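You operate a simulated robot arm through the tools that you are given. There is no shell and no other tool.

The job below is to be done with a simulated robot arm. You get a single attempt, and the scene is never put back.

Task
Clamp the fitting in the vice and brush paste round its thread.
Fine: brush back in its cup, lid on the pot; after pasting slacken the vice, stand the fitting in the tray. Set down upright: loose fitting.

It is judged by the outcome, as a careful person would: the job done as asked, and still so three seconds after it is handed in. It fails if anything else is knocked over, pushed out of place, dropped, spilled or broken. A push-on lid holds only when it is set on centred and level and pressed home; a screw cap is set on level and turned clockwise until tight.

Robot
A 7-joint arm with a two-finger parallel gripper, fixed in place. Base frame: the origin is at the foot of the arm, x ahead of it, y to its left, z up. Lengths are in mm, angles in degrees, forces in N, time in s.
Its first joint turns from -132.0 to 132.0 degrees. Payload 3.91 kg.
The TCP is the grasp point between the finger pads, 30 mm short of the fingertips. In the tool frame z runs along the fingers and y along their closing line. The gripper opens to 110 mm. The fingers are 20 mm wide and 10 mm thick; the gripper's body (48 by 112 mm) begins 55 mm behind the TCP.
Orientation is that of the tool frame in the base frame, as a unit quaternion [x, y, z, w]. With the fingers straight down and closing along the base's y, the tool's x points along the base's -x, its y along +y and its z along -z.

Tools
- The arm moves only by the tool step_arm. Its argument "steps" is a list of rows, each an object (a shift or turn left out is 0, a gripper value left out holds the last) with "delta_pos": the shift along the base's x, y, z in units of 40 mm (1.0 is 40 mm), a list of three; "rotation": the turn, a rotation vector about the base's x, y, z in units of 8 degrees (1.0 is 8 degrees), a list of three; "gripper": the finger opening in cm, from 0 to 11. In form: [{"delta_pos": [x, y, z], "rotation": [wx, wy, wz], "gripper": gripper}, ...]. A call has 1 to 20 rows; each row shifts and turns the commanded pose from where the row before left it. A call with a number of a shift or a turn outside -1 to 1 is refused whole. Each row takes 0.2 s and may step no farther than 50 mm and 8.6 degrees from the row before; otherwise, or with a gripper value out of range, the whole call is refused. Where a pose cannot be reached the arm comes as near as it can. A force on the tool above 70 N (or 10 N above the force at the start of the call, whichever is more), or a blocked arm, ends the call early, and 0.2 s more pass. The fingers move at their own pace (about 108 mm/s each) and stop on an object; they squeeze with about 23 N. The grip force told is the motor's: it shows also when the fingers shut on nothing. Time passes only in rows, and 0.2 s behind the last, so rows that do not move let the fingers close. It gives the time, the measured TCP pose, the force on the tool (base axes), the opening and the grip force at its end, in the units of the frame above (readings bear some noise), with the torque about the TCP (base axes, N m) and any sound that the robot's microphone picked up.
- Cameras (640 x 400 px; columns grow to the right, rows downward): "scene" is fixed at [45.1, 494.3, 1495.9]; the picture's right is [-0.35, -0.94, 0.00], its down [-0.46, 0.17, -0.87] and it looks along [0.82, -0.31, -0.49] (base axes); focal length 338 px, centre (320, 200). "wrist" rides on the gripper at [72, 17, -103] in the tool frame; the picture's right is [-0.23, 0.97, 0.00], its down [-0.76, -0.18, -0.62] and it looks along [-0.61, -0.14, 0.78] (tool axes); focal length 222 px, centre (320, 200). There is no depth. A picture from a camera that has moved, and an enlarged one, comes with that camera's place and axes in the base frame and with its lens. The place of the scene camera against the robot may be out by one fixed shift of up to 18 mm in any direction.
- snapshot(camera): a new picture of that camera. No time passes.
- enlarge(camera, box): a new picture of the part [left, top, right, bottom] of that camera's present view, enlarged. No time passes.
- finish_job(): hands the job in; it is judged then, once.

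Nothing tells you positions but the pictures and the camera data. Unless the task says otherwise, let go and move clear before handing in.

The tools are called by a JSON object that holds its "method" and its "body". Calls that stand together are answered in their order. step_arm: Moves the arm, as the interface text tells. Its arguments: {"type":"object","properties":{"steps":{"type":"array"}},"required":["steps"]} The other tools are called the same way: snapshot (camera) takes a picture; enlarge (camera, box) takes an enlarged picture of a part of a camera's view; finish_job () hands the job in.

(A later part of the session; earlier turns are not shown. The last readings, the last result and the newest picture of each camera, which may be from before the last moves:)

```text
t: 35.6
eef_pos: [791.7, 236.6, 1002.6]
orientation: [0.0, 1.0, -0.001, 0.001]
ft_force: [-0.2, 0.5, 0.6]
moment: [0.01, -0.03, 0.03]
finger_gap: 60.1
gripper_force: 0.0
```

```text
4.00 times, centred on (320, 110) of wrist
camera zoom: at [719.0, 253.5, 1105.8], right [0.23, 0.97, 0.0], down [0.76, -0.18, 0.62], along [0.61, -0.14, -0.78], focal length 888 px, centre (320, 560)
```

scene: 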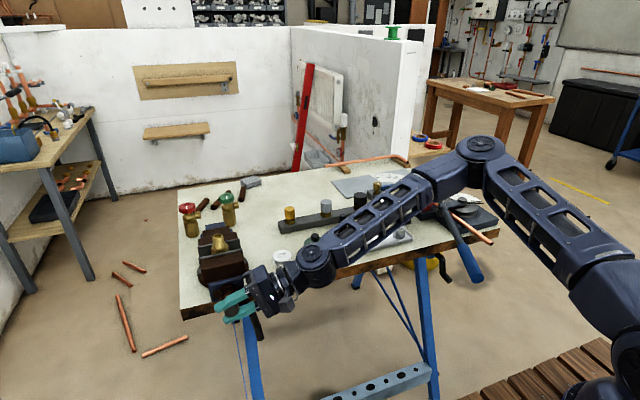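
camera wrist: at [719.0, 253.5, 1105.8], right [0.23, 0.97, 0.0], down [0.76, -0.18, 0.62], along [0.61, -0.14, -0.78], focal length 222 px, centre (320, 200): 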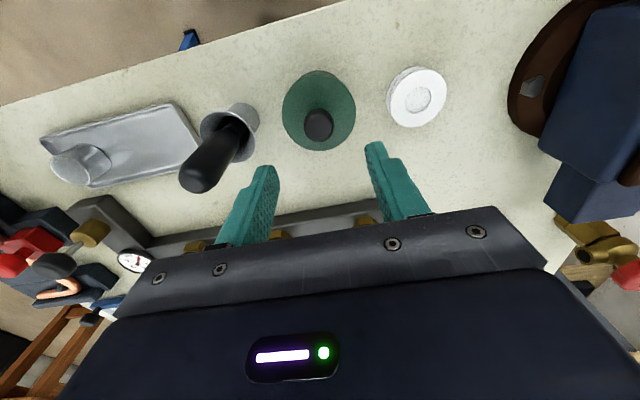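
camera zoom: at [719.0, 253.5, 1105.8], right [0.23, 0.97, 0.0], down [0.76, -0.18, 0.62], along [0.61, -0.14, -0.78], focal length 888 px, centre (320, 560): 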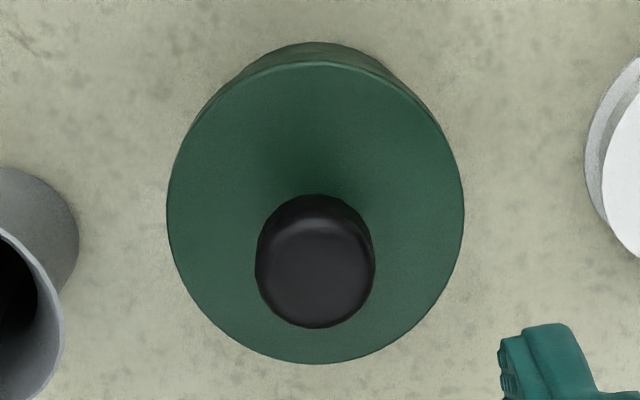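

The estimates of the knob differ by a few mm, so I'll go lower with the fingers straddling it, where relative errors shrink.

{"method": "step_arm", "body": {"steps": [{"delta_pos": [-0.09, 0.03, -0.6]}, {"delta_pos": [-0.09, 0.0, -0.6]}, {}]}}

{"method": "enlarge", "body": {"camera": "wrist", "box": [250, 90, 390, 210]}}

{"method": "enlarge", "body": {"camera": "scene", "box": [280, 200, 360, 270]}}

```text
t: 36.4
eef_pos: [785.5, 238.0, 954.3]
orientation: [0.0, 1.0, 0.0, 0.0]
ft_force: [-0.4, 0.2, -0.3]
moment: [-0.01, -0.05, 0.0]
finger_gap: 60.3
gripper_force: 0.1
```

```text
3.33 times, centred on (320, 150) of wrist
camera zoom: at [711.3, 254.2, 1057.6], right [0.23, 0.97, 0.0], down [0.76, -0.18, 0.62], along [0.61, -0.14, -0.78], focal length 740 px, centre (320, 367)
```

zoom: 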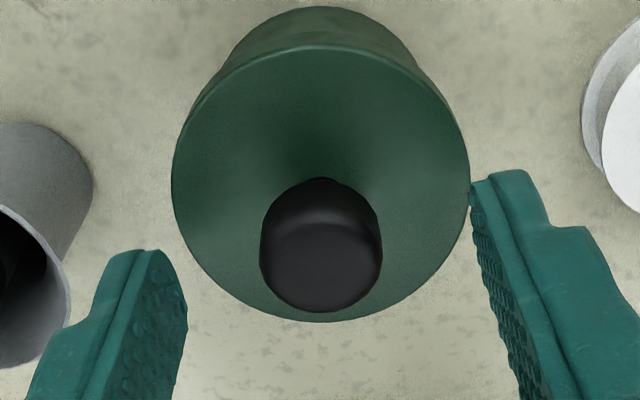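

```text
5.71 times, centred on (320, 235) of scene
camera zoom: at [45.1, 494.3, 1495.9], right [-0.35, -0.94, 0.0], down [-0.46, 0.17, -0.87], along [0.82, -0.31, -0.49], focal length 1933 px, centre (320, 0)
```

zoom: 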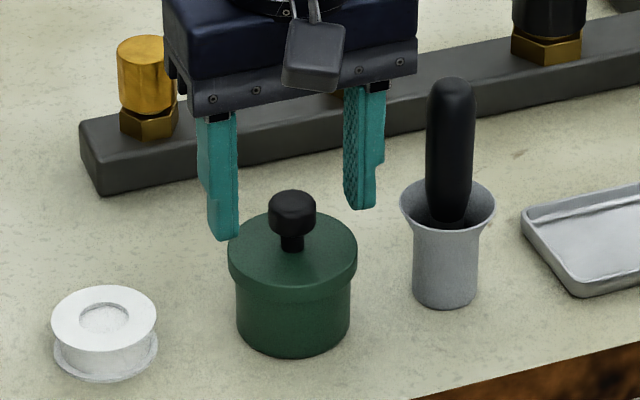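

Comparing with the fingertips, the knob top is near z 932 and the lid top near 905, at (784.5, 237). I'll lower so the tips sit just above the lid and close on the knob.

{"method": "step_arm", "body": {"steps": [{"delta_pos": [-0.02, -0.02, -0.33]}, {}]}}

{"method": "step_arm", "body": {"steps": [{"gripper": 0}, {"gripper": 0}, {"gripper": 0}]}}

{"method": "enlarge", "body": {"camera": "scene", "box": [280, 200, 360, 270]}}

{"method": "enlarge", "body": {"camera": "wrist", "box": [250, 90, 390, 210]}}

```text
t: 37.0
eef_pos: [782.4, 237.0, 941.7]
orientation: [0.0, 1.0, 0.0, 0.0]
ft_force: [-0.3, -0.8, -0.1]
moment: [0.01, 0.0, -0.01]
finger_gap: 60.1
gripper_force: 0.0
```

```text
t: 37.8
eef_pos: [783.3, 237.2, 940.9]
orientation: [0.0, 1.0, 0.0, 0.0]
ft_force: [-0.3, -0.4, -0.1]
moment: [0.01, -0.03, 0.0]
finger_gap: 22.4
gripper_force: 22.8
heard: snap
```

```text
5.71 times, centred on (320, 235) of scene
camera zoom: at [45.1, 494.3, 1495.9], right [-0.35, -0.94, 0.0], down [-0.46, 0.17, -0.87], along [0.82, -0.31, -0.49], focal length 1933 px, centre (320, 0)
```

zoom: 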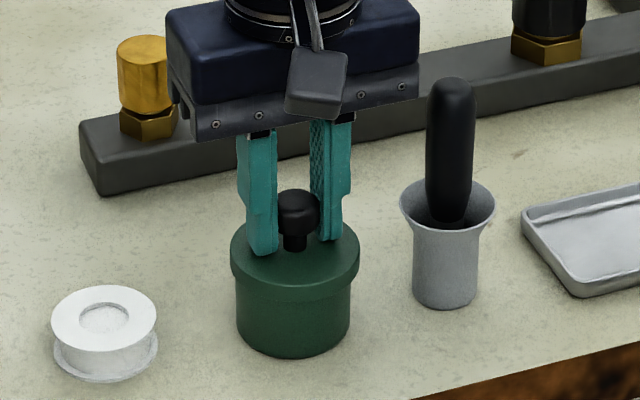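

```text
3.33 times, centred on (320, 150) of wrist
camera zoom: at [710.3, 253.5, 1044.5], right [0.23, 0.97, 0.0], down [0.76, -0.18, 0.62], along [0.61, -0.14, -0.78], focal length 740 px, centre (320, 367)
```

zoom: 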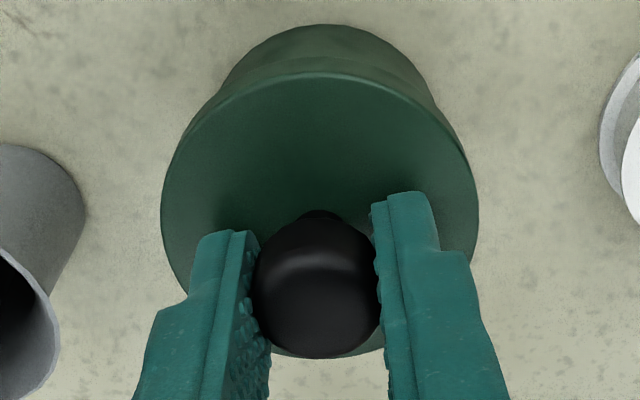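

The knob is held at 22 mm and I heard a snap, as if the lid popped loose from its seat. I'll lift gently and check.

{"method": "step_arm", "body": {"steps": [{"delta_pos": [0, 0, 0.1]}, {"delta_pos": [0, 0, 0.2]}]}}

{"method": "enlarge", "body": {"camera": "scene", "box": [280, 200, 360, 270]}}

```text
t: 38.4
eef_pos: [783.4, 237.0, 951.9]
orientation: [0.0, 1.0, 0.0, 0.0]
ft_force: [-0.1, 0.0, -0.3]
moment: [-0.03, 0.0, 0.01]
finger_gap: 22.3
gripper_force: 23.2
```

```text
5.71 times, centred on (320, 235) of scene
camera zoom: at [45.1, 494.3, 1495.9], right [-0.35, -0.94, 0.0], down [-0.46, 0.17, -0.87], along [0.82, -0.31, -0.49], focal length 1933 px, centre (320, 0)
```

zoom: 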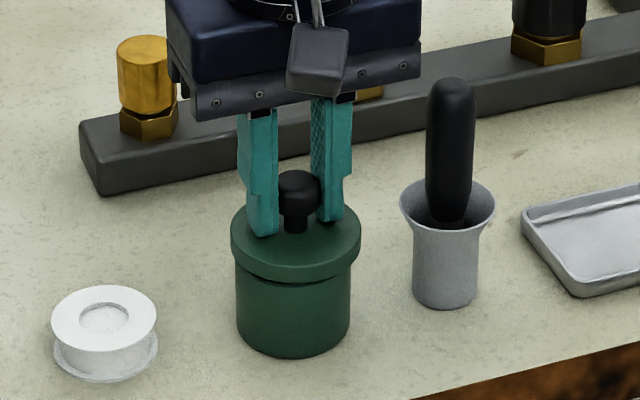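

The lid comes off and the pot stays put. I'll lift it clear and look.

{"method": "step_arm", "body": {"steps": [{"delta_pos": [0, 0, 0.9]}, {"delta_pos": [0, 0, 0.9]}, {}]}}

{"method": "enlarge", "body": {"camera": "scene", "box": [280, 180, 370, 270]}}

{"method": "snapshot", "body": {"camera": "wrist"}}

```text
t: 39.2
eef_pos: [784.5, 235.8, 1026.1]
orientation: [0.0, 1.0, 0.0, 0.0]
ft_force: [0.5, 0.8, -0.5]
moment: [-0.02, 0.0, 0.0]
finger_gap: 22.4
gripper_force: 23.3
```

```text
4.44 times, centred on (325, 225) of scene
camera zoom: at [45.1, 494.3, 1495.9], right [-0.35, -0.94, 0.0], down [-0.46, 0.17, -0.87], along [0.82, -0.31, -0.49], focal length 1504 px, centre (298, 89)
```

zoom: 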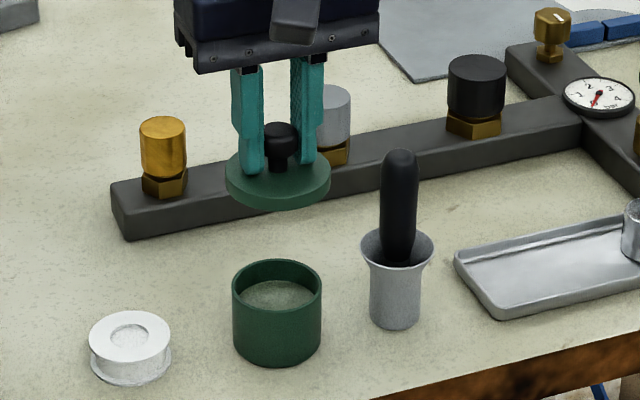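

```text
taken
camera wrist: at [710.6, 252.9, 1128.5], right [0.23, 0.97, 0.0], down [0.76, -0.18, 0.62], along [0.61, -0.14, -0.78], focal length 222 px, centre (320, 200)
```

wrist: 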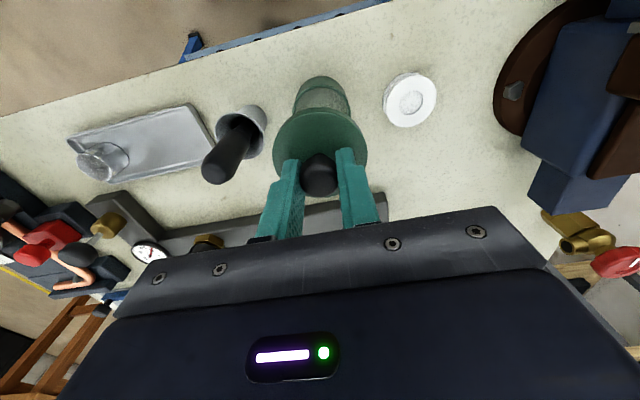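

The pot is open with paste close to its rim. I'll set the lid on the clear bench area near (862, 290), between the tape roll and the manifold.

{"method": "step_arm", "body": {"steps": [{"delta_pos": [0.646, 0.45, 0]}, {"delta_pos": [0.646, 0.45, 0]}, {"delta_pos": [0.646, 0.45, 0]}, {"delta_pos": [0, 0, -0.8]}, {"delta_pos": [0, 0, -0.8]}, {"delta_pos": [0, 0, -0.8]}, {}]}}

{"method": "enlarge", "body": {"camera": "scene", "box": [280, 180, 370, 270]}}

{"method": "snapshot", "body": {"camera": "wrist"}}

```text
t: 40.8
eef_pos: [860.0, 288.9, 929.6]
orientation: [0.0, 1.0, 0.0, 0.0]
ft_force: [-0.3, -0.2, -0.4]
moment: [0.0, 0.0, 0.0]
finger_gap: 22.2
gripper_force: 22.7
```

```text
4.44 times, centred on (325, 225) of scene
camera zoom: at [45.1, 494.3, 1495.9], right [-0.35, -0.94, 0.0], down [-0.46, 0.17, -0.87], along [0.82, -0.31, -0.49], focal length 1504 px, centre (298, 89)
```

zoom: 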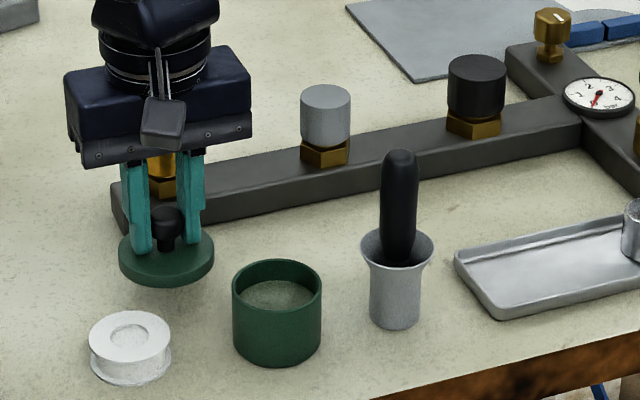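

```text
taken
camera wrist: at [786.4, 306.1, 1032.3], right [0.23, 0.97, 0.0], down [0.76, -0.18, 0.62], along [0.61, -0.14, -0.78], focal length 222 px, centre (320, 200)
```

wrist: 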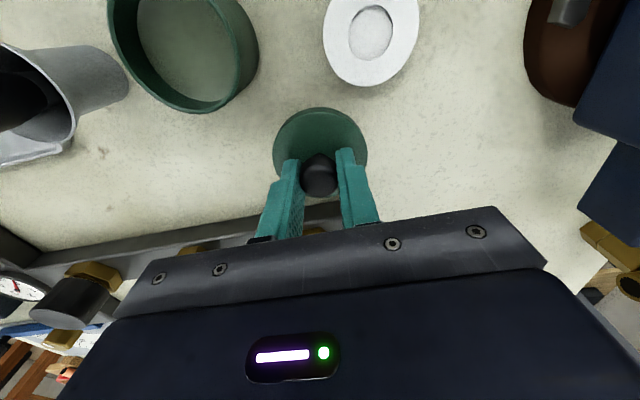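

There is clear space below the lid. I'll lower it in small steps until it touches.

{"method": "step_arm", "body": {"steps": [{"delta_pos": [0, 0, -0.15]}, {"delta_pos": [0, 0, -0.15]}, {"delta_pos": [0, 0, -0.1]}]}}

{"method": "step_arm", "body": {"steps": [{"delta_pos": [0, 0, -0.06]}, {"delta_pos": [0, 0, -0.06]}]}}

{"method": "enlarge", "body": {"camera": "scene", "box": [280, 200, 350, 270]}}

```text
t: 41.6
eef_pos: [859.7, 291.4, 912.4]
orientation: [0.0, 1.0, 0.001, 0.0]
ft_force: [0.7, -0.1, -0.8]
moment: [0.01, 0.03, -0.01]
finger_gap: 22.4
gripper_force: 23.1
```

```text
t: 42.2
eef_pos: [861.3, 290.3, 907.3]
orientation: [0.0, 1.0, 0.0, -0.001]
ft_force: [-0.5, 0.0, -0.5]
moment: [0.03, 0.03, 0.02]
finger_gap: 22.2
gripper_force: 23.1
```

```text
5.71 times, centred on (315, 235) of scene
camera zoom: at [45.1, 494.3, 1495.9], right [-0.35, -0.94, 0.0], down [-0.46, 0.17, -0.87], along [0.82, -0.31, -0.49], focal length 1933 px, centre (349, 0)
```

zoom: 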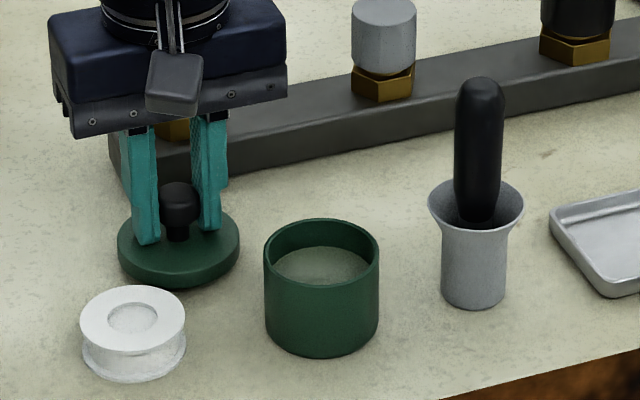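

{"method": "step_arm", "body": {"steps": [{"delta_pos": [0, 0, -0.05]}, {"delta_pos": [0, 0, -0.05]}]}}

{"method": "step_arm", "body": {"steps": [{"delta_pos": [0, 0, -0.05]}, {"delta_pos": [0, 0, -0.05]}]}}

{"method": "enlarge", "body": {"camera": "scene", "box": [280, 200, 350, 270]}}

```text
t: 42.8
eef_pos: [861.4, 289.9, 903.8]
orientation: [0.0, 1.0, -0.001, 0.0]
ft_force: [0.5, 0.5, -1.1]
moment: [-0.01, 0.01, -0.01]
finger_gap: 22.5
gripper_force: 22.8
```

```text
t: 43.4
eef_pos: [861.2, 291.4, 901.2]
orientation: [-0.001, 1.0, 0.002, 0.001]
ft_force: [-1.5, 0.0, 14.1]
moment: [-0.02, 0.19, -0.03]
finger_gap: 22.4
gripper_force: 23.2
```

```text
5.71 times, centred on (315, 235) of scene
camera zoom: at [45.1, 494.3, 1495.9], right [-0.35, -0.94, 0.0], down [-0.46, 0.17, -0.87], along [0.82, -0.31, -0.49], focal length 1933 px, centre (349, 0)
```

zoom: 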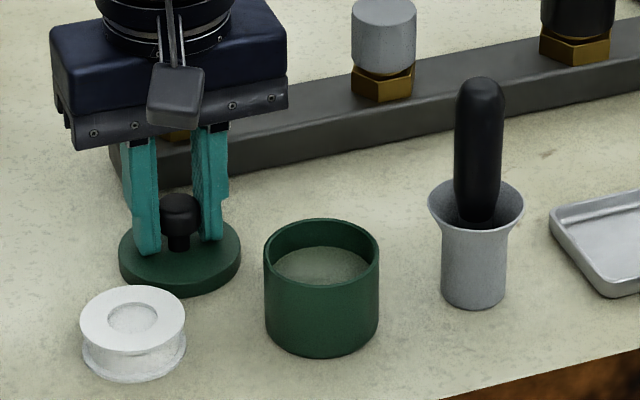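

The lid touches the bench at TCP z 901. I'll ease off, release it and rise.

{"method": "step_arm", "body": {"steps": [{"delta_pos": [0, 0, 0.02]}, {"gripper": 5}, {"gripper": 5}]}}

{"method": "enlarge", "body": {"camera": "wrist", "box": [250, 90, 390, 210]}}

{"method": "step_arm", "body": {"steps": [{"delta_pos": [0, 0, 0.5]}, {"delta_pos": [0, 0, 0.9]}, {"delta_pos": [0, 0, 0.9]}, {"delta_pos": [0, 0, 0.9]}]}}

{"method": "snapshot", "body": {"camera": "wrist"}}

{"method": "enlarge", "body": {"camera": "scene", "box": [280, 200, 350, 270]}}

```text
t: 44.2
eef_pos: [861.4, 290.0, 900.2]
orientation: [0.0, 1.0, 0.0, 0.0]
ft_force: [0.1, 0.1, -0.7]
moment: [0.01, -0.01, -0.01]
finger_gap: 50.0
gripper_force: 0.1
```

```text
3.33 times, centred on (320, 150) of wrist
camera zoom: at [787.5, 307.3, 1003.7], right [0.23, 0.97, 0.0], down [0.76, -0.18, 0.62], along [0.61, -0.14, -0.78], focal length 740 px, centre (320, 367)
```

zoom: 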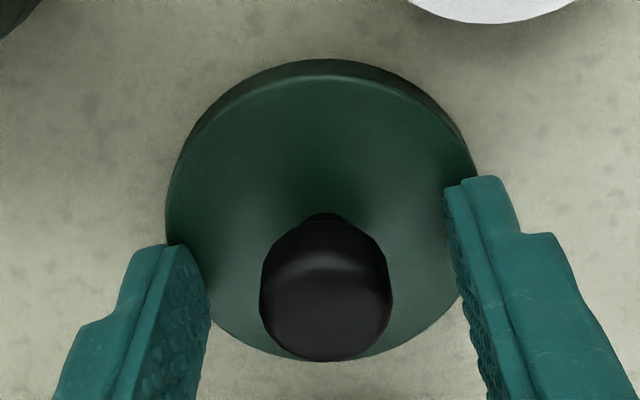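

```text
t: 45.2
eef_pos: [859.3, 290.3, 1029.7]
orientation: [0.0, 1.0, 0.0, 0.0]
ft_force: [-0.3, -0.8, -0.3]
moment: [0.01, 0.03, 0.03]
finger_gap: 50.2
gripper_force: 0.0
```

```text
taken
camera wrist: at [786.7, 307.2, 1132.0], right [0.23, 0.97, 0.0], down [0.76, -0.18, 0.62], along [0.61, -0.14, -0.78], focal length 222 px, centre (320, 200)
```

wrist: 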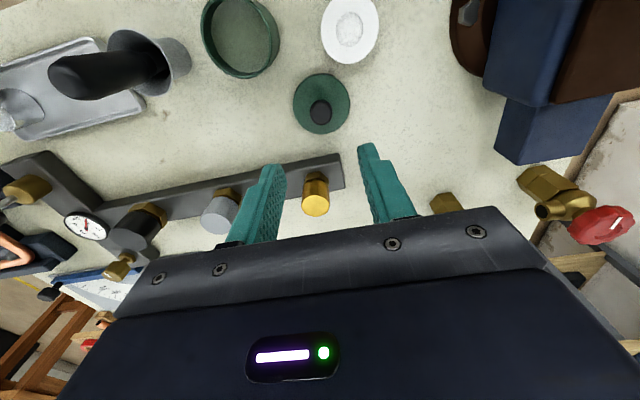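

```text
5.71 times, centred on (315, 235) of scene
camera zoom: at [45.1, 494.3, 1495.9], right [-0.35, -0.94, 0.0], down [-0.46, 0.17, -0.87], along [0.82, -0.31, -0.49], focal length 1933 px, centre (349, 0)
```

zoom: 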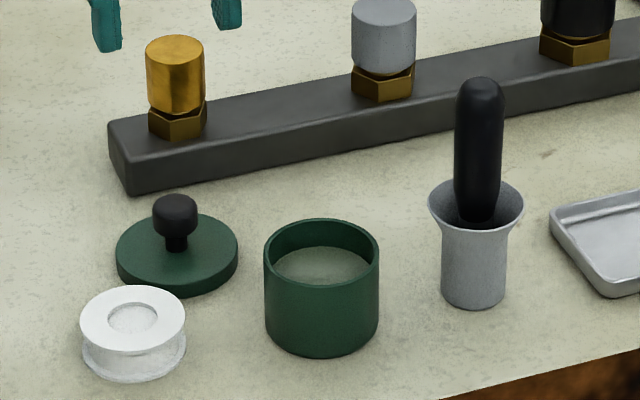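

The lid rests level on the bench and the pot is undisturbed. Now I'll go above the brush handle and check its place.

{"method": "step_arm", "body": {"steps": [{"delta_pos": [-0.1, -0.1, 0.75], "gripper": 6}, {"delta_pos": [-0.45, -0.81, 0]}, {"delta_pos": [-0.45, -0.81, 0]}, {"delta_pos": [-0.45, -0.81, 0]}, {"delta_pos": [-0.45, -0.81, 0]}, {}]}}

{"method": "enlarge", "body": {"camera": "wrist", "box": [250, 90, 390, 210]}}

{"method": "enlarge", "body": {"camera": "scene", "box": [300, 190, 380, 260]}}

```text
t: 46.6
eef_pos: [782.8, 156.8, 1060.7]
orientation: [-0.001, 1.0, 0.0, 0.0]
ft_force: [-0.1, 0.6, 0.2]
moment: [0.02, 0.01, -0.03]
finger_gap: 60.1
gripper_force: 0.1
```

```text
3.33 times, centred on (320, 150) of wrist
camera zoom: at [710.1, 173.0, 1163.7], right [0.23, 0.97, 0.0], down [0.76, -0.18, 0.62], along [0.61, -0.14, -0.78], focal length 740 px, centre (320, 367)
```

zoom: 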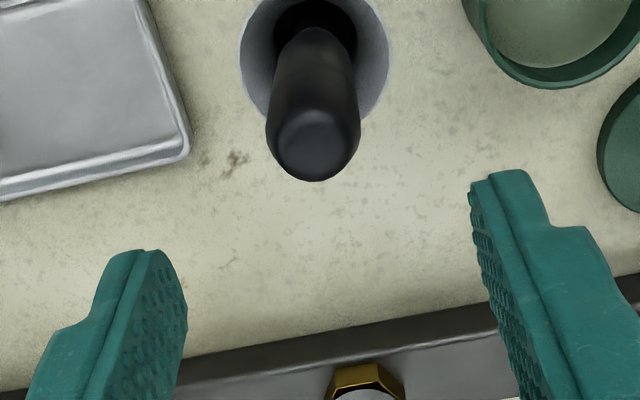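

```text
5.71 times, centred on (340, 225) of scene
camera zoom: at [45.1, 494.3, 1495.9], right [-0.35, -0.94, 0.0], down [-0.46, 0.17, -0.87], along [0.82, -0.31, -0.49], focal length 1933 px, centre (206, 57)
```

zoom: 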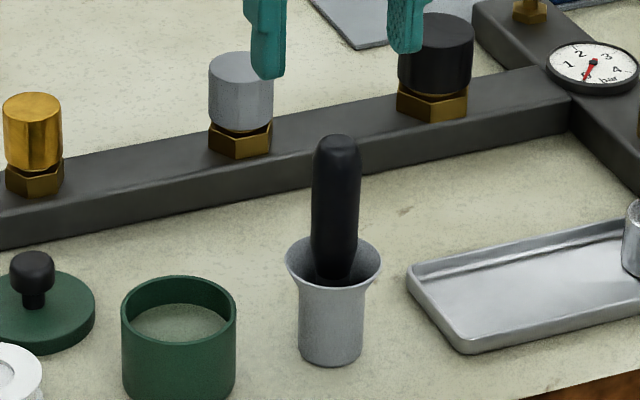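

The handle top is at about (779, 155.5, 984), upright. I'll lower the open fingers around it to just above the cup rim.

{"method": "step_arm", "body": {"steps": [{"delta_pos": [-0.1, -0.03, -0.7]}, {"delta_pos": [0, 0, -0.9]}, {"delta_pos": [0, 0, -0.9]}, {}]}}

{"method": "enlarge", "body": {"camera": "wrist", "box": [250, 90, 390, 210]}}

{"method": "enlarge", "body": {"camera": "scene", "box": [300, 190, 380, 260]}}

```text
t: 47.6
eef_pos: [779.3, 154.4, 958.7]
orientation: [-0.001, 1.0, 0.0, 0.0]
ft_force: [0.9, -0.8, 0.8]
moment: [-0.02, -0.01, 0.02]
finger_gap: 60.0
gripper_force: 0.0
```

```text
3.33 times, centred on (320, 150) of wrist
camera zoom: at [706.5, 172.1, 1061.6], right [0.23, 0.97, 0.0], down [0.76, -0.18, 0.62], along [0.61, -0.14, -0.78], focal length 740 px, centre (320, 367)
```

zoom: 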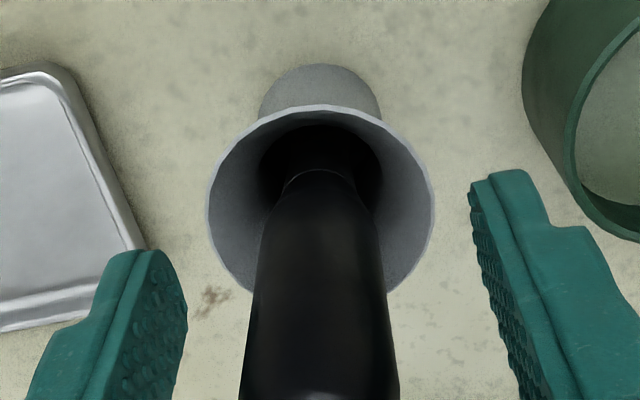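

```text
5.71 times, centred on (340, 225) of scene
camera zoom: at [45.1, 494.3, 1495.9], right [-0.35, -0.94, 0.0], down [-0.46, 0.17, -0.87], along [0.82, -0.31, -0.49], focal length 1933 px, centre (206, 57)
```

zoom: 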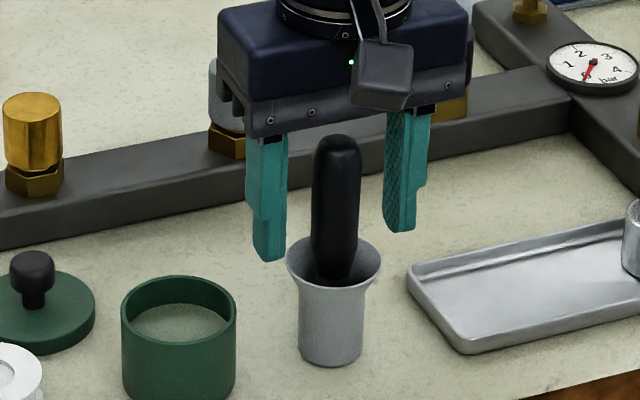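

The handle is centred between the fingers and the tips clear the cup rim. I'll close on it.

{"method": "step_arm", "body": {"steps": [{"gripper": 0}, {"gripper": 0}, {"gripper": 0}]}}

{"method": "step_arm", "body": {"steps": [{"delta_pos": [0, 0, 0.2]}, {"delta_pos": [0, 0, 0.4]}, {"delta_pos": [0, 0, 0.6]}]}}

{"method": "enlarge", "body": {"camera": "scene", "box": [300, 170, 380, 260]}}

```text
t: 48.4
eef_pos: [779.3, 154.0, 957.4]
orientation: [-0.001, 1.0, 0.0, 0.001]
ft_force: [-0.1, 0.3, -0.4]
moment: [0.0, 0.02, 0.0]
finger_gap: 23.9
gripper_force: 23.0
```

```text
t: 49.2
eef_pos: [781.0, 154.8, 1006.7]
orientation: [-0.001, 1.0, 0.0, 0.0]
ft_force: [-0.1, -1.0, -1.0]
moment: [-0.02, 0.0, -0.01]
finger_gap: 23.5
gripper_force: 23.1
```

```text
4.44 times, centred on (340, 215) of scene
camera zoom: at [45.1, 494.3, 1495.9], right [-0.35, -0.94, 0.0], down [-0.46, 0.17, -0.87], along [0.82, -0.31, -0.49], focal length 1504 px, centre (231, 133)
```

zoom: 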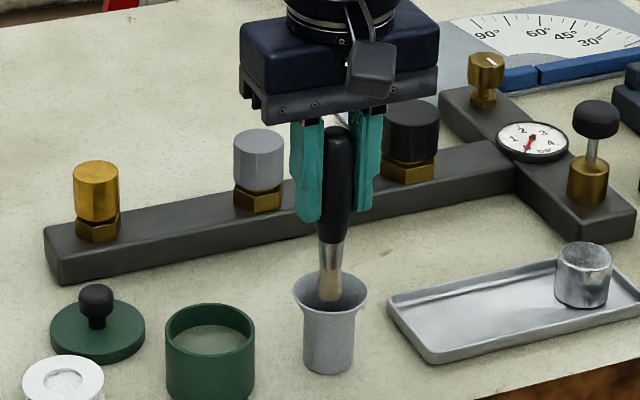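

The brush came out upright with the cup undisturbed; a ferrule and bristles are visible. I'll raise it fully to gauge its length.

{"method": "step_arm", "body": {"steps": [{"delta_pos": [0, 0, 0.9]}, {"delta_pos": [0, 0, 0.9]}, {"delta_pos": [0, 0, 0.7]}, {}]}}

{"method": "enlarge", "body": {"camera": "scene", "box": [300, 150, 380, 260]}}

{"method": "snapshot", "body": {"camera": "wrist"}}

```text
t: 50.2
eef_pos: [780.5, 155.6, 1105.8]
orientation: [0.0, 1.0, 0.0, 0.0]
ft_force: [-0.3, -0.3, -0.4]
moment: [0.01, 0.0, 0.01]
finger_gap: 23.8
gripper_force: 23.0
```

```text
3.64 times, centred on (340, 205) of scene
camera zoom: at [45.1, 494.3, 1495.9], right [-0.35, -0.94, 0.0], down [-0.46, 0.17, -0.87], along [0.82, -0.31, -0.49], focal length 1230 px, centre (247, 182)
```

zoom: 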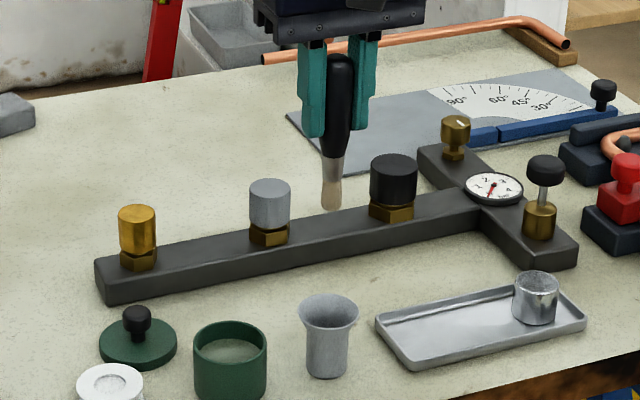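

```text
taken
camera wrist: at [708.1, 172.4, 1209.6], right [0.23, 0.97, 0.0], down [0.76, -0.18, 0.62], along [0.61, -0.14, -0.78], focal length 222 px, centre (320, 200)
```

wrist: 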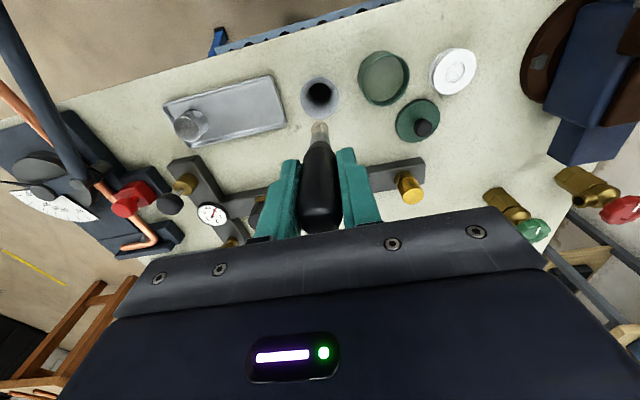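

The brush is about 129 mm long, with its bristle tip about 102 mm below the TCP. I'll carry it over the pot and lower it toward the paste.

{"method": "step_arm", "body": {"steps": [{"delta_pos": [0.035, 0.69, 0]}, {"delta_pos": [0.035, 0.69, 0]}, {"delta_pos": [0.035, 0.69, 0]}, {"delta_pos": [0, 0, -0.8]}, {"delta_pos": [0, 0, -0.8]}, {"delta_pos": [0, 0, -0.8]}, {}]}}

{"method": "enlarge", "body": {"camera": "scene", "box": [280, 190, 370, 270]}}

{"method": "enlarge", "body": {"camera": "wrist", "box": [250, 60, 390, 210]}}

```text
t: 51.8
eef_pos: [784.9, 237.6, 1009.8]
orientation: [0.0, 1.0, -0.002, 0.0]
ft_force: [0.5, -0.5, -0.9]
moment: [0.02, 0.0, 0.03]
finger_gap: 23.4
gripper_force: 23.1
```

```text
5.00 times, centred on (325, 230) of scene
camera zoom: at [45.1, 494.3, 1495.9], right [-0.35, -0.94, 0.0], down [-0.46, 0.17, -0.87], along [0.82, -0.31, -0.49], focal length 1692 px, centre (295, 50)
```

zoom: 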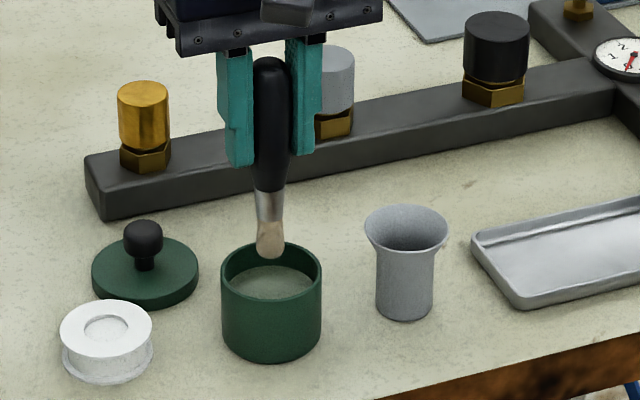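

```text
2.67 times, centred on (320, 135) of wrist
camera zoom: at [712.0, 254.0, 1114.2], right [0.23, 0.97, 0.0], down [0.76, -0.18, 0.62], along [0.61, -0.14, -0.78], focal length 592 px, centre (320, 373)
```

zoom: 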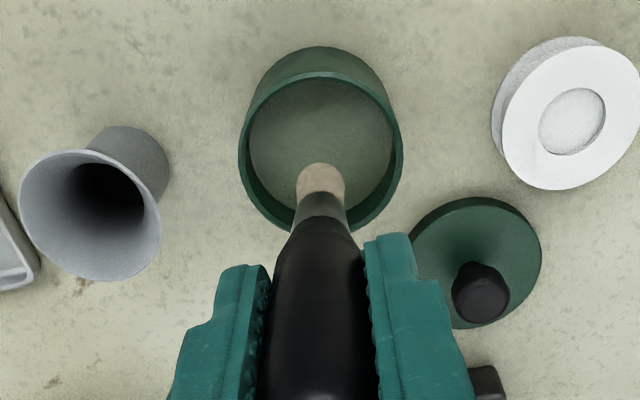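

The bristles are centred over the pot. I'll dip them into the paste, swirl slightly, and lift.

{"method": "step_arm", "body": {"steps": [{"delta_pos": [0, 0, -0.4]}, {"delta_pos": [0, 0, -0.3]}, {"delta_pos": [0, 0, -0.25]}, {"delta_pos": [0.12, 0, 0]}, {"delta_pos": [-0.12, 0.12, 0]}, {"delta_pos": [-0.12, -0.12, 0]}, {"delta_pos": [0.12, -0.12, 0]}, {"delta_pos": [0, 0.12, 0]}, {}]}}

{"method": "enlarge", "body": {"camera": "scene", "box": [280, 190, 370, 270]}}

```text
t: 53.8
eef_pos: [783.8, 238.8, 973.6]
orientation: [0.0, 1.0, -0.001, 0.0]
ft_force: [-0.2, 0.7, 0.1]
moment: [0.04, -0.01, -0.02]
finger_gap: 23.8
gripper_force: 22.8
```

```text
5.00 times, centred on (325, 230) of scene
camera zoom: at [45.1, 494.3, 1495.9], right [-0.35, -0.94, 0.0], down [-0.46, 0.17, -0.87], along [0.82, -0.31, -0.49], focal length 1692 px, centre (295, 50)
```

zoom: 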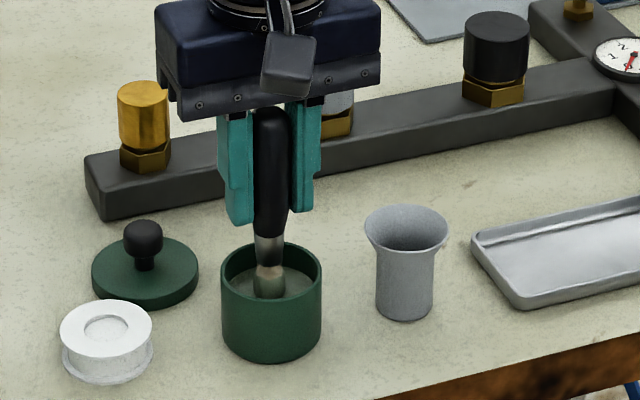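

{"method": "step_arm", "body": {"steps": [{"delta_pos": [0, 0, -0.1]}, {"delta_pos": [0, 0, 0]}, {"delta_pos": [0, 0, 0.5]}, {"delta_pos": [0, 0, 0.6]}, {}]}}

{"method": "enlarge", "body": {"camera": "scene", "box": [290, 190, 350, 260]}}

{"method": "enlarge", "body": {"camera": "wrist", "box": [270, 80, 370, 180]}}

```text
t: 55.0
eef_pos: [783.6, 237.3, 1013.7]
orientation: [0.0, 1.0, 0.0, 0.001]
ft_force: [0.6, -0.4, 0.9]
moment: [-0.01, 0.0, -0.02]
finger_gap: 23.5
gripper_force: 23.0
```

```text
5.71 times, centred on (320, 225) of scene
camera zoom: at [45.1, 494.3, 1495.9], right [-0.35, -0.94, 0.0], down [-0.46, 0.17, -0.87], along [0.82, -0.31, -0.49], focal length 1933 px, centre (320, 57)
```

zoom: 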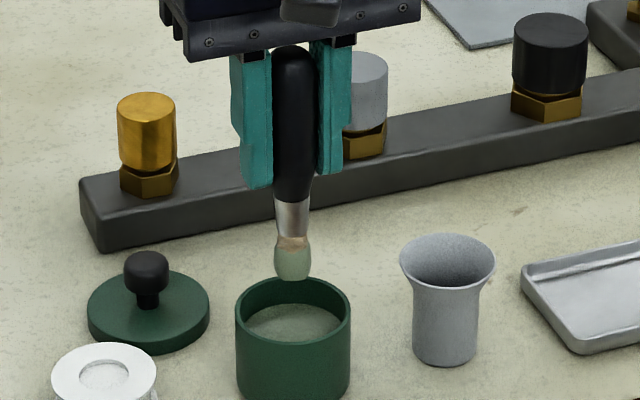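

```text
4.00 times, centred on (320, 130) of wrist
camera zoom: at [710.8, 254.4, 1116.8], right [0.23, 0.97, 0.0], down [0.76, -0.18, 0.62], along [0.61, -0.14, -0.78], focal length 888 px, centre (320, 480)
```

zoom: 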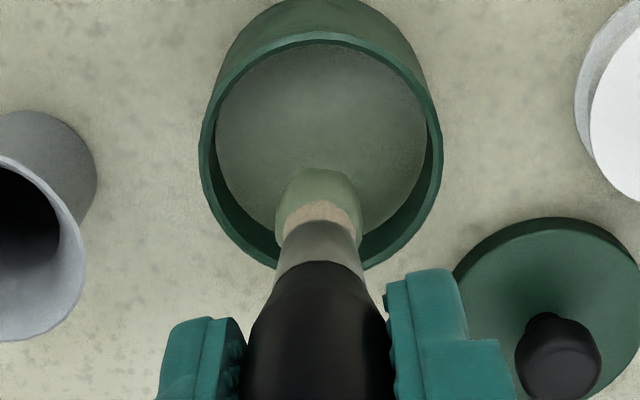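

The bristles are loaded with paste. I'll rise and carry the brush over near the fitting.

{"method": "step_arm", "body": {"steps": [{"delta_pos": [0, 0, 0.6]}, {"delta_pos": [0, 0, 0.9]}, {"delta_pos": [0, 0, 0.9]}, {"delta_pos": [0, 0, 0.9]}, {"delta_pos": [0, 0, 0.6]}, {"delta_pos": [-0.245, 0.94, 0]}, {"delta_pos": [-0.245, 0.94, 0]}, {"delta_pos": [-0.245, 0.94, 0]}, {"delta_pos": [-0.245, 0.94, 0]}, {"delta_pos": [-0.245, 0.94, 0]}, {}]}}

{"method": "snapshot", "body": {"camera": "wrist"}}

{"method": "enlarge", "body": {"camera": "wrist", "box": [270, 80, 410, 200]}}

{"method": "enlarge", "body": {"camera": "scene", "box": [190, 170, 290, 280]}}

```text
t: 57.4
eef_pos: [735.3, 428.0, 1167.4]
orientation: [0.001, 1.0, 0.0, 0.0]
ft_force: [1.0, -0.3, -1.2]
moment: [0.0, -0.03, -0.03]
finger_gap: 23.9
gripper_force: 23.0
```

```text
taken
camera wrist: at [663.2, 444.7, 1270.4], right [0.23, 0.97, 0.0], down [0.76, -0.18, 0.62], along [0.61, -0.14, -0.78], focal length 222 px, centre (320, 200)
```

wrist: 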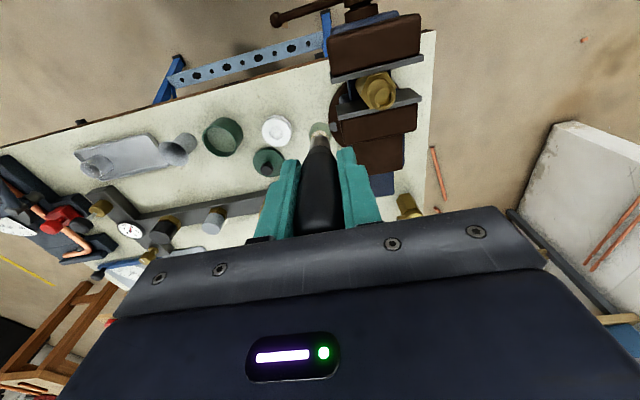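

```text
3.33 times, centred on (340, 140) of wrist
camera zoom: at [663.2, 444.7, 1270.4], right [0.23, 0.97, 0.0], down [0.76, -0.18, 0.62], along [0.61, -0.14, -0.78], focal length 740 px, centre (253, 400)
```

zoom: 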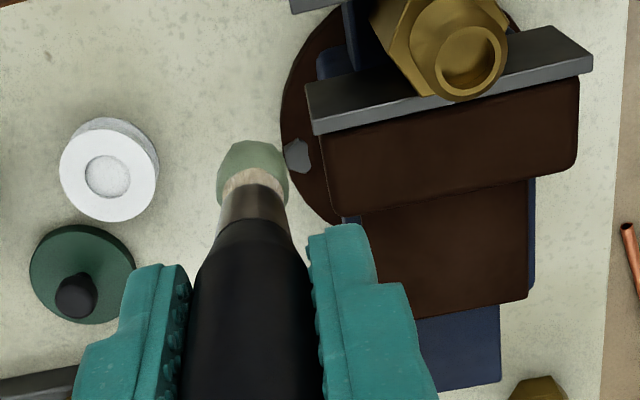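

```text
3.64 times, centred on (240, 225) of scene
camera zoom: at [45.1, 494.3, 1495.9], right [-0.35, -0.94, 0.0], down [-0.46, 0.17, -0.87], along [0.82, -0.31, -0.49], focal length 1230 px, centre (611, 109)
```

zoom: 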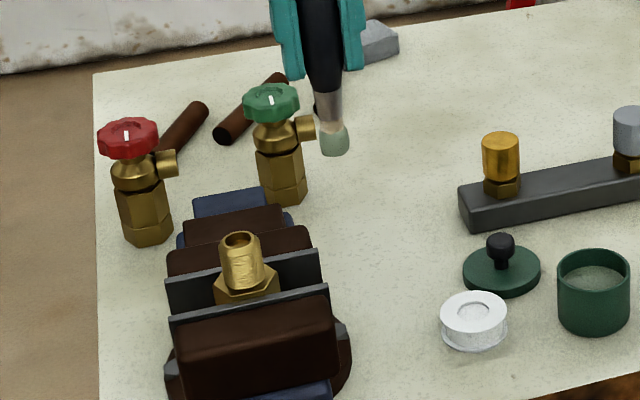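

The rim is at (735.5, 494.6, 1031), the jaw tops are near z 991 and the hex top near 1002, so the thread spans about 1003–1027. I'll lower the bristles beside the thread on the −y side.

{"method": "step_arm", "body": {"steps": [{"delta_pos": [0, 0.8, 0]}, {"delta_pos": [0, 0, -0.7]}, {"delta_pos": [0, 0, -0.72]}, {}]}}

{"method": "enlarge", "body": {"camera": "wrist", "box": [270, 80, 410, 200]}}

{"method": "enlarge", "body": {"camera": "scene", "box": [190, 190, 270, 270]}}

```text
t: 58.4
eef_pos: [735.0, 458.6, 1112.2]
orientation: [0.0, 1.0, 0.0, 0.0]
ft_force: [0.1, 0.9, -0.4]
moment: [-0.02, 0.03, 0.04]
finger_gap: 23.6
gripper_force: 23.4
```

```text
3.33 times, centred on (340, 140) of wrist
camera zoom: at [663.2, 475.1, 1215.4], right [0.23, 0.97, 0.0], down [0.76, -0.18, 0.62], along [0.61, -0.14, -0.78], focal length 740 px, centre (253, 400)
```

zoom: 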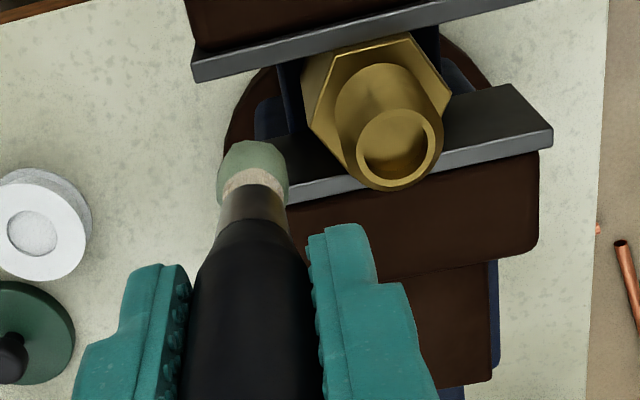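

```text
5.00 times, centred on (230, 230) of scene
camera zoom: at [45.1, 494.3, 1495.9], right [-0.35, -0.94, 0.0], down [-0.46, 0.17, -0.87], along [0.82, -0.31, -0.49], focal length 1692 px, centre (770, 50)
```

zoom: 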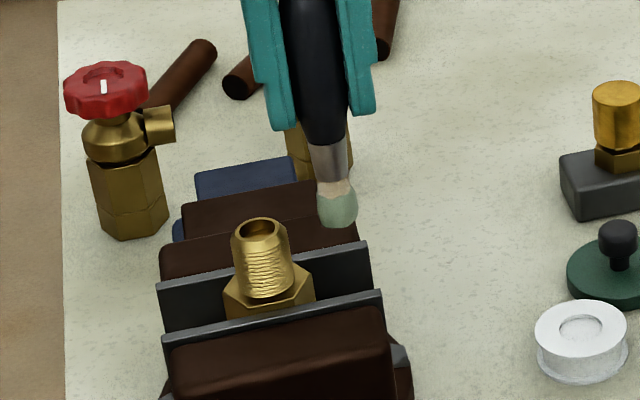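

Comparing rows, the bristle tip is higher than I assumed, around z 1022. I'll lower another 13 mm and recheck.

{"method": "step_arm", "body": {"steps": [{"delta_pos": [0, 0, -0.33]}, {}]}}

{"method": "enlarge", "body": {"camera": "wrist", "box": [270, 80, 410, 200]}}

{"method": "enlarge", "body": {"camera": "scene", "box": [200, 200, 260, 260]}}

```text
t: 59.0
eef_pos: [736.7, 457.8, 1098.6]
orientation: [0.0, 1.0, 0.0, 0.0]
ft_force: [0.5, 0.1, 0.6]
moment: [-0.02, -0.05, 0.01]
finger_gap: 23.8
gripper_force: 23.1
```

```text
3.33 times, centred on (340, 140) of wrist
camera zoom: at [663.5, 475.0, 1202.2], right [0.23, 0.97, 0.0], down [0.76, -0.18, 0.62], along [0.61, -0.14, -0.78], focal length 740 px, centre (253, 400)
```

zoom: 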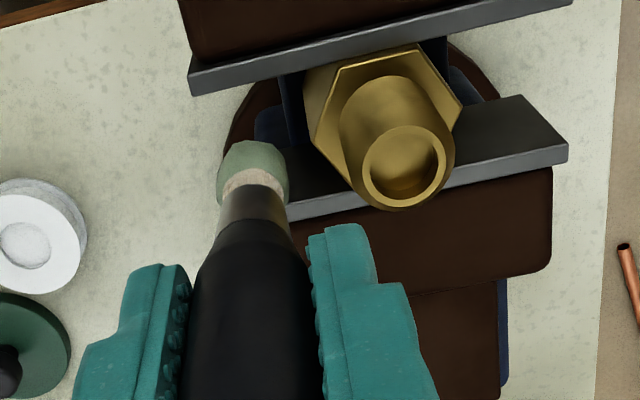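

```text
6.67 times, centred on (230, 230) of scene
camera zoom: at [45.1, 494.3, 1495.9], right [-0.35, -0.94, 0.0], down [-0.46, 0.17, -0.87], along [0.82, -0.31, -0.49], focal length 2255 px, centre (920, 0)
```

zoom: 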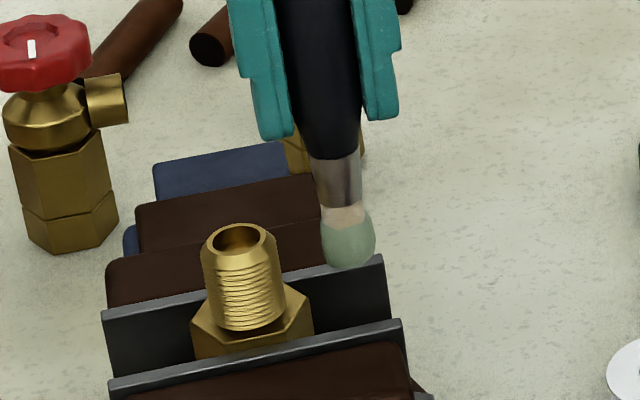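

The tip is now about 18 mm below the rim. I'll lower 9 mm more so the bristles span the thread, then ease in toward the thread while watching the force.

{"method": "step_arm", "body": {"steps": [{"delta_pos": [0, 0, -0.22]}, {"delta_pos": [0, 0.2, 0]}, {"delta_pos": [0, 0.12, 0]}, {}]}}

{"method": "enlarge", "body": {"camera": "scene", "box": [200, 200, 260, 260]}}

{"method": "enlarge", "body": {"camera": "wrist", "box": [270, 80, 410, 200]}}

```text
t: 60.0
eef_pos: [736.1, 471.1, 1089.9]
orientation: [0.0, 1.0, 0.0, -0.001]
ft_force: [-0.1, -0.4, 0.5]
moment: [0.0, 0.0, 0.0]
finger_gap: 23.5
gripper_force: 23.2
```

```text
6.67 times, centred on (230, 230) of scene
camera zoom: at [45.1, 494.3, 1495.9], right [-0.35, -0.94, 0.0], down [-0.46, 0.17, -0.87], along [0.82, -0.31, -0.49], focal length 2255 px, centre (920, 0)
```

zoom: 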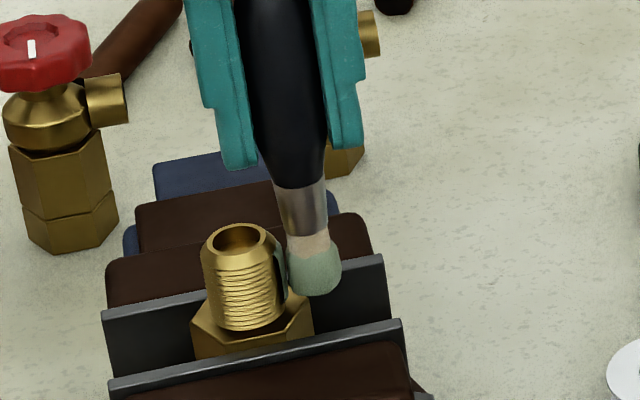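

```text
3.33 times, centred on (340, 140) of wrist
camera zoom: at [663.4, 488.1, 1193.3], right [0.23, 0.97, 0.0], down [0.76, -0.18, 0.62], along [0.61, -0.14, -0.78], focal length 740 px, centre (253, 400)
```

zoom: 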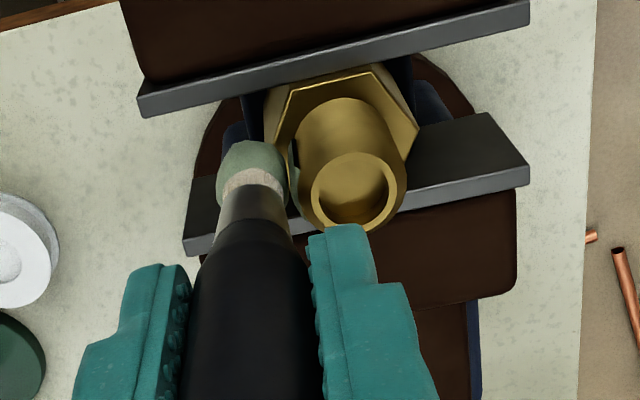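

A paste mark is already appearing where the bristles touch, with almost no force. I'll now orbit the brush around the thread at about 21.5 mm radius.

{"method": "step_arm", "body": {"steps": [{"delta_pos": [0, 0.05, 0]}, {}, {"delta_pos": [0.1391, 0.0183, 0]}, {"delta_pos": [0.1296, 0.0537, 0]}, {"delta_pos": [0.1113, 0.0854, 0]}, {"delta_pos": [0.0854, 0.1113, 0]}, {"delta_pos": [0.0537, 0.1296, 0]}, {"delta_pos": [0.0183, 0.1391, 0]}]}}

{"method": "enlarge", "body": {"camera": "scene", "box": [200, 200, 260, 260]}}

{"method": "enlarge", "body": {"camera": "wrist", "box": [270, 80, 410, 200]}}

```text
t: 61.8
eef_pos: [758.5, 494.9, 1089.9]
orientation: [0.0, 1.0, 0.0, 0.0]
ft_force: [3.3, -2.0, -1.4]
moment: [-0.12, -0.25, 0.04]
finger_gap: 24.0
gripper_force: 23.1
```

```text
6.67 times, centred on (230, 230) of scene
camera zoom: at [45.1, 494.3, 1495.9], right [-0.35, -0.94, 0.0], down [-0.46, 0.17, -0.87], along [0.82, -0.31, -0.49], focal length 2255 px, centre (920, 0)
```

zoom: 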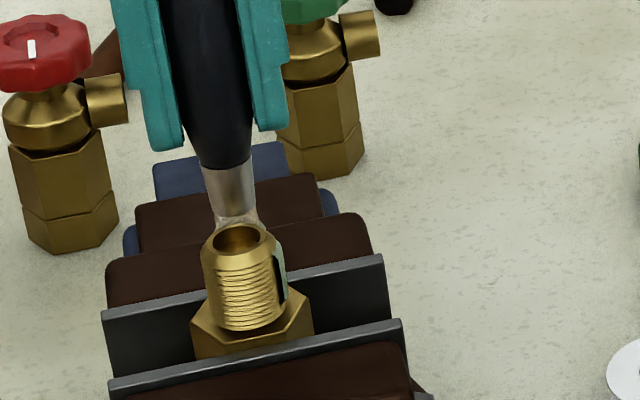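

```text
3.33 times, centred on (340, 140) of wrist
camera zoom: at [685.4, 510.8, 1192.8], right [0.23, 0.97, 0.0], down [0.76, -0.18, 0.62], along [0.61, -0.14, -0.78], focal length 740 px, centre (253, 400)
```

zoom: 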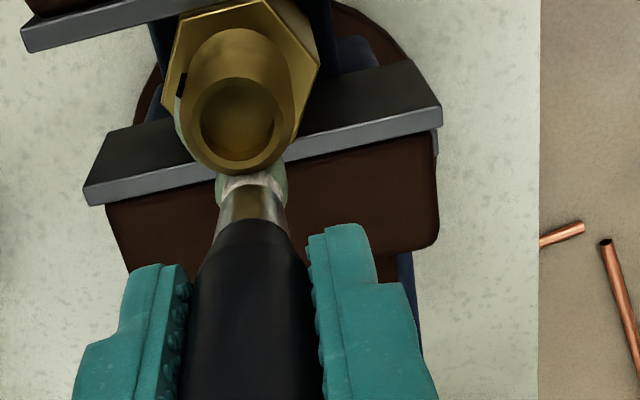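

The contact is gentle at about 3 N and paste is being laid. I'll continue round the rest of the circle.

{"method": "step_arm", "body": {"steps": [{"delta_pos": [-0.0183, 0.1391, 0]}, {"delta_pos": [-0.0537, 0.1296, 0]}, {"delta_pos": [-0.0854, 0.1113, 0]}, {"delta_pos": [-0.1113, 0.0854, 0]}, {"delta_pos": [-0.1296, 0.0537, 0]}, {"delta_pos": [-0.1391, 0.0183, 0]}]}}

{"method": "enlarge", "body": {"camera": "scene", "box": [200, 200, 260, 260]}}

{"method": "step_arm", "body": {"steps": [{"delta_pos": [-0.1391, -0.0183, 0]}, {"delta_pos": [-0.1296, -0.0537, 0]}, {"delta_pos": [-0.1113, -0.0854, 0]}, {"delta_pos": [-0.0854, -0.1113, 0]}, {"delta_pos": [-0.0537, -0.1296, 0]}, {"delta_pos": [-0.0183, -0.1391, 0]}]}}

{"method": "enlarge", "body": {"camera": "scene", "box": [200, 200, 260, 260]}}

```text
t: 63.2
eef_pos: [733.9, 516.7, 1090.7]
orientation: [0.0, 1.0, 0.0, 0.0]
ft_force: [0.2, 0.2, -0.1]
moment: [0.0, 0.01, 0.04]
finger_gap: 23.8
gripper_force: 23.2
```

```text
6.67 times, centred on (230, 230) of scene
camera zoom: at [45.1, 494.3, 1495.9], right [-0.35, -0.94, 0.0], down [-0.46, 0.17, -0.87], along [0.82, -0.31, -0.49], focal length 2255 px, centre (920, 0)
```

zoom: 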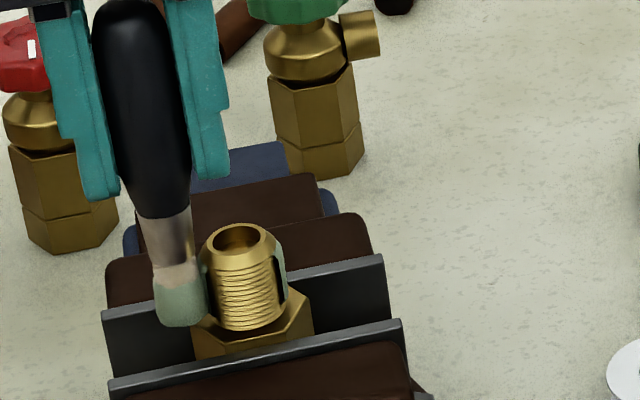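

```text
t: 64.6
eef_pos: [713.3, 493.1, 1089.9]
orientation: [0.0, 1.0, 0.001, 0.0]
ft_force: [0.4, -0.2, -0.1]
moment: [-0.02, 0.01, -0.01]
finger_gap: 23.9
gripper_force: 22.7
```

```text
6.67 times, centred on (230, 230) of scene
camera zoom: at [45.1, 494.3, 1495.9], right [-0.35, -0.94, 0.0], down [-0.46, 0.17, -0.87], along [0.82, -0.31, -0.49], focal length 2255 px, centre (920, 0)
```

zoom: 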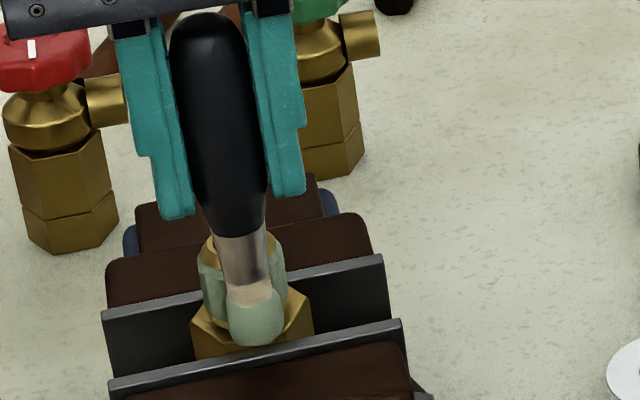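

{"method": "step_arm", "body": {"steps": [{"delta_pos": [0.0183, -0.1391, 0]}, {"delta_pos": [0.0537, -0.1296, 0]}, {"delta_pos": [0.0854, -0.1113, 0]}, {"delta_pos": [0.1113, -0.0854, 0]}, {"delta_pos": [0.1296, -0.0537, 0]}, {"delta_pos": [0.1391, -0.0183, 0]}, {"delta_pos": [0.1391, 0.0183, 0]}, {"delta_pos": [0.1296, 0.0537, 0]}]}}

{"method": "enlarge", "body": {"camera": "scene", "box": [200, 200, 260, 260]}}

{"method": "enlarge", "body": {"camera": "wrist", "box": [270, 80, 410, 200]}}

```text
t: 66.4
eef_pos: [747.2, 475.7, 1089.3]
orientation: [0.001, 1.0, 0.0, 0.001]
ft_force: [0.2, -0.4, -0.5]
moment: [-0.01, -0.02, -0.01]
finger_gap: 23.9
gripper_force: 23.4
```

```text
6.67 times, centred on (230, 230) of scene
camera zoom: at [45.1, 494.3, 1495.9], right [-0.35, -0.94, 0.0], down [-0.46, 0.17, -0.87], along [0.82, -0.31, -0.49], focal length 2255 px, centre (920, 0)
```

zoom: 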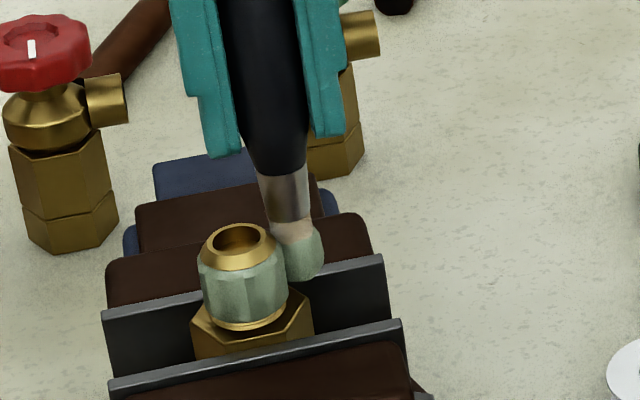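

```text
3.33 times, centred on (340, 140) of wrist
camera zoom: at [674.5, 492.8, 1192.5], right [0.23, 0.97, 0.0], down [0.76, -0.18, 0.62], along [0.61, -0.14, -0.78], focal length 740 px, centre (253, 400)
```

zoom: 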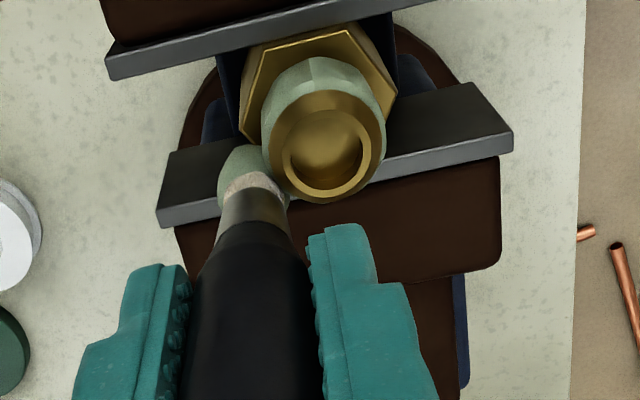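

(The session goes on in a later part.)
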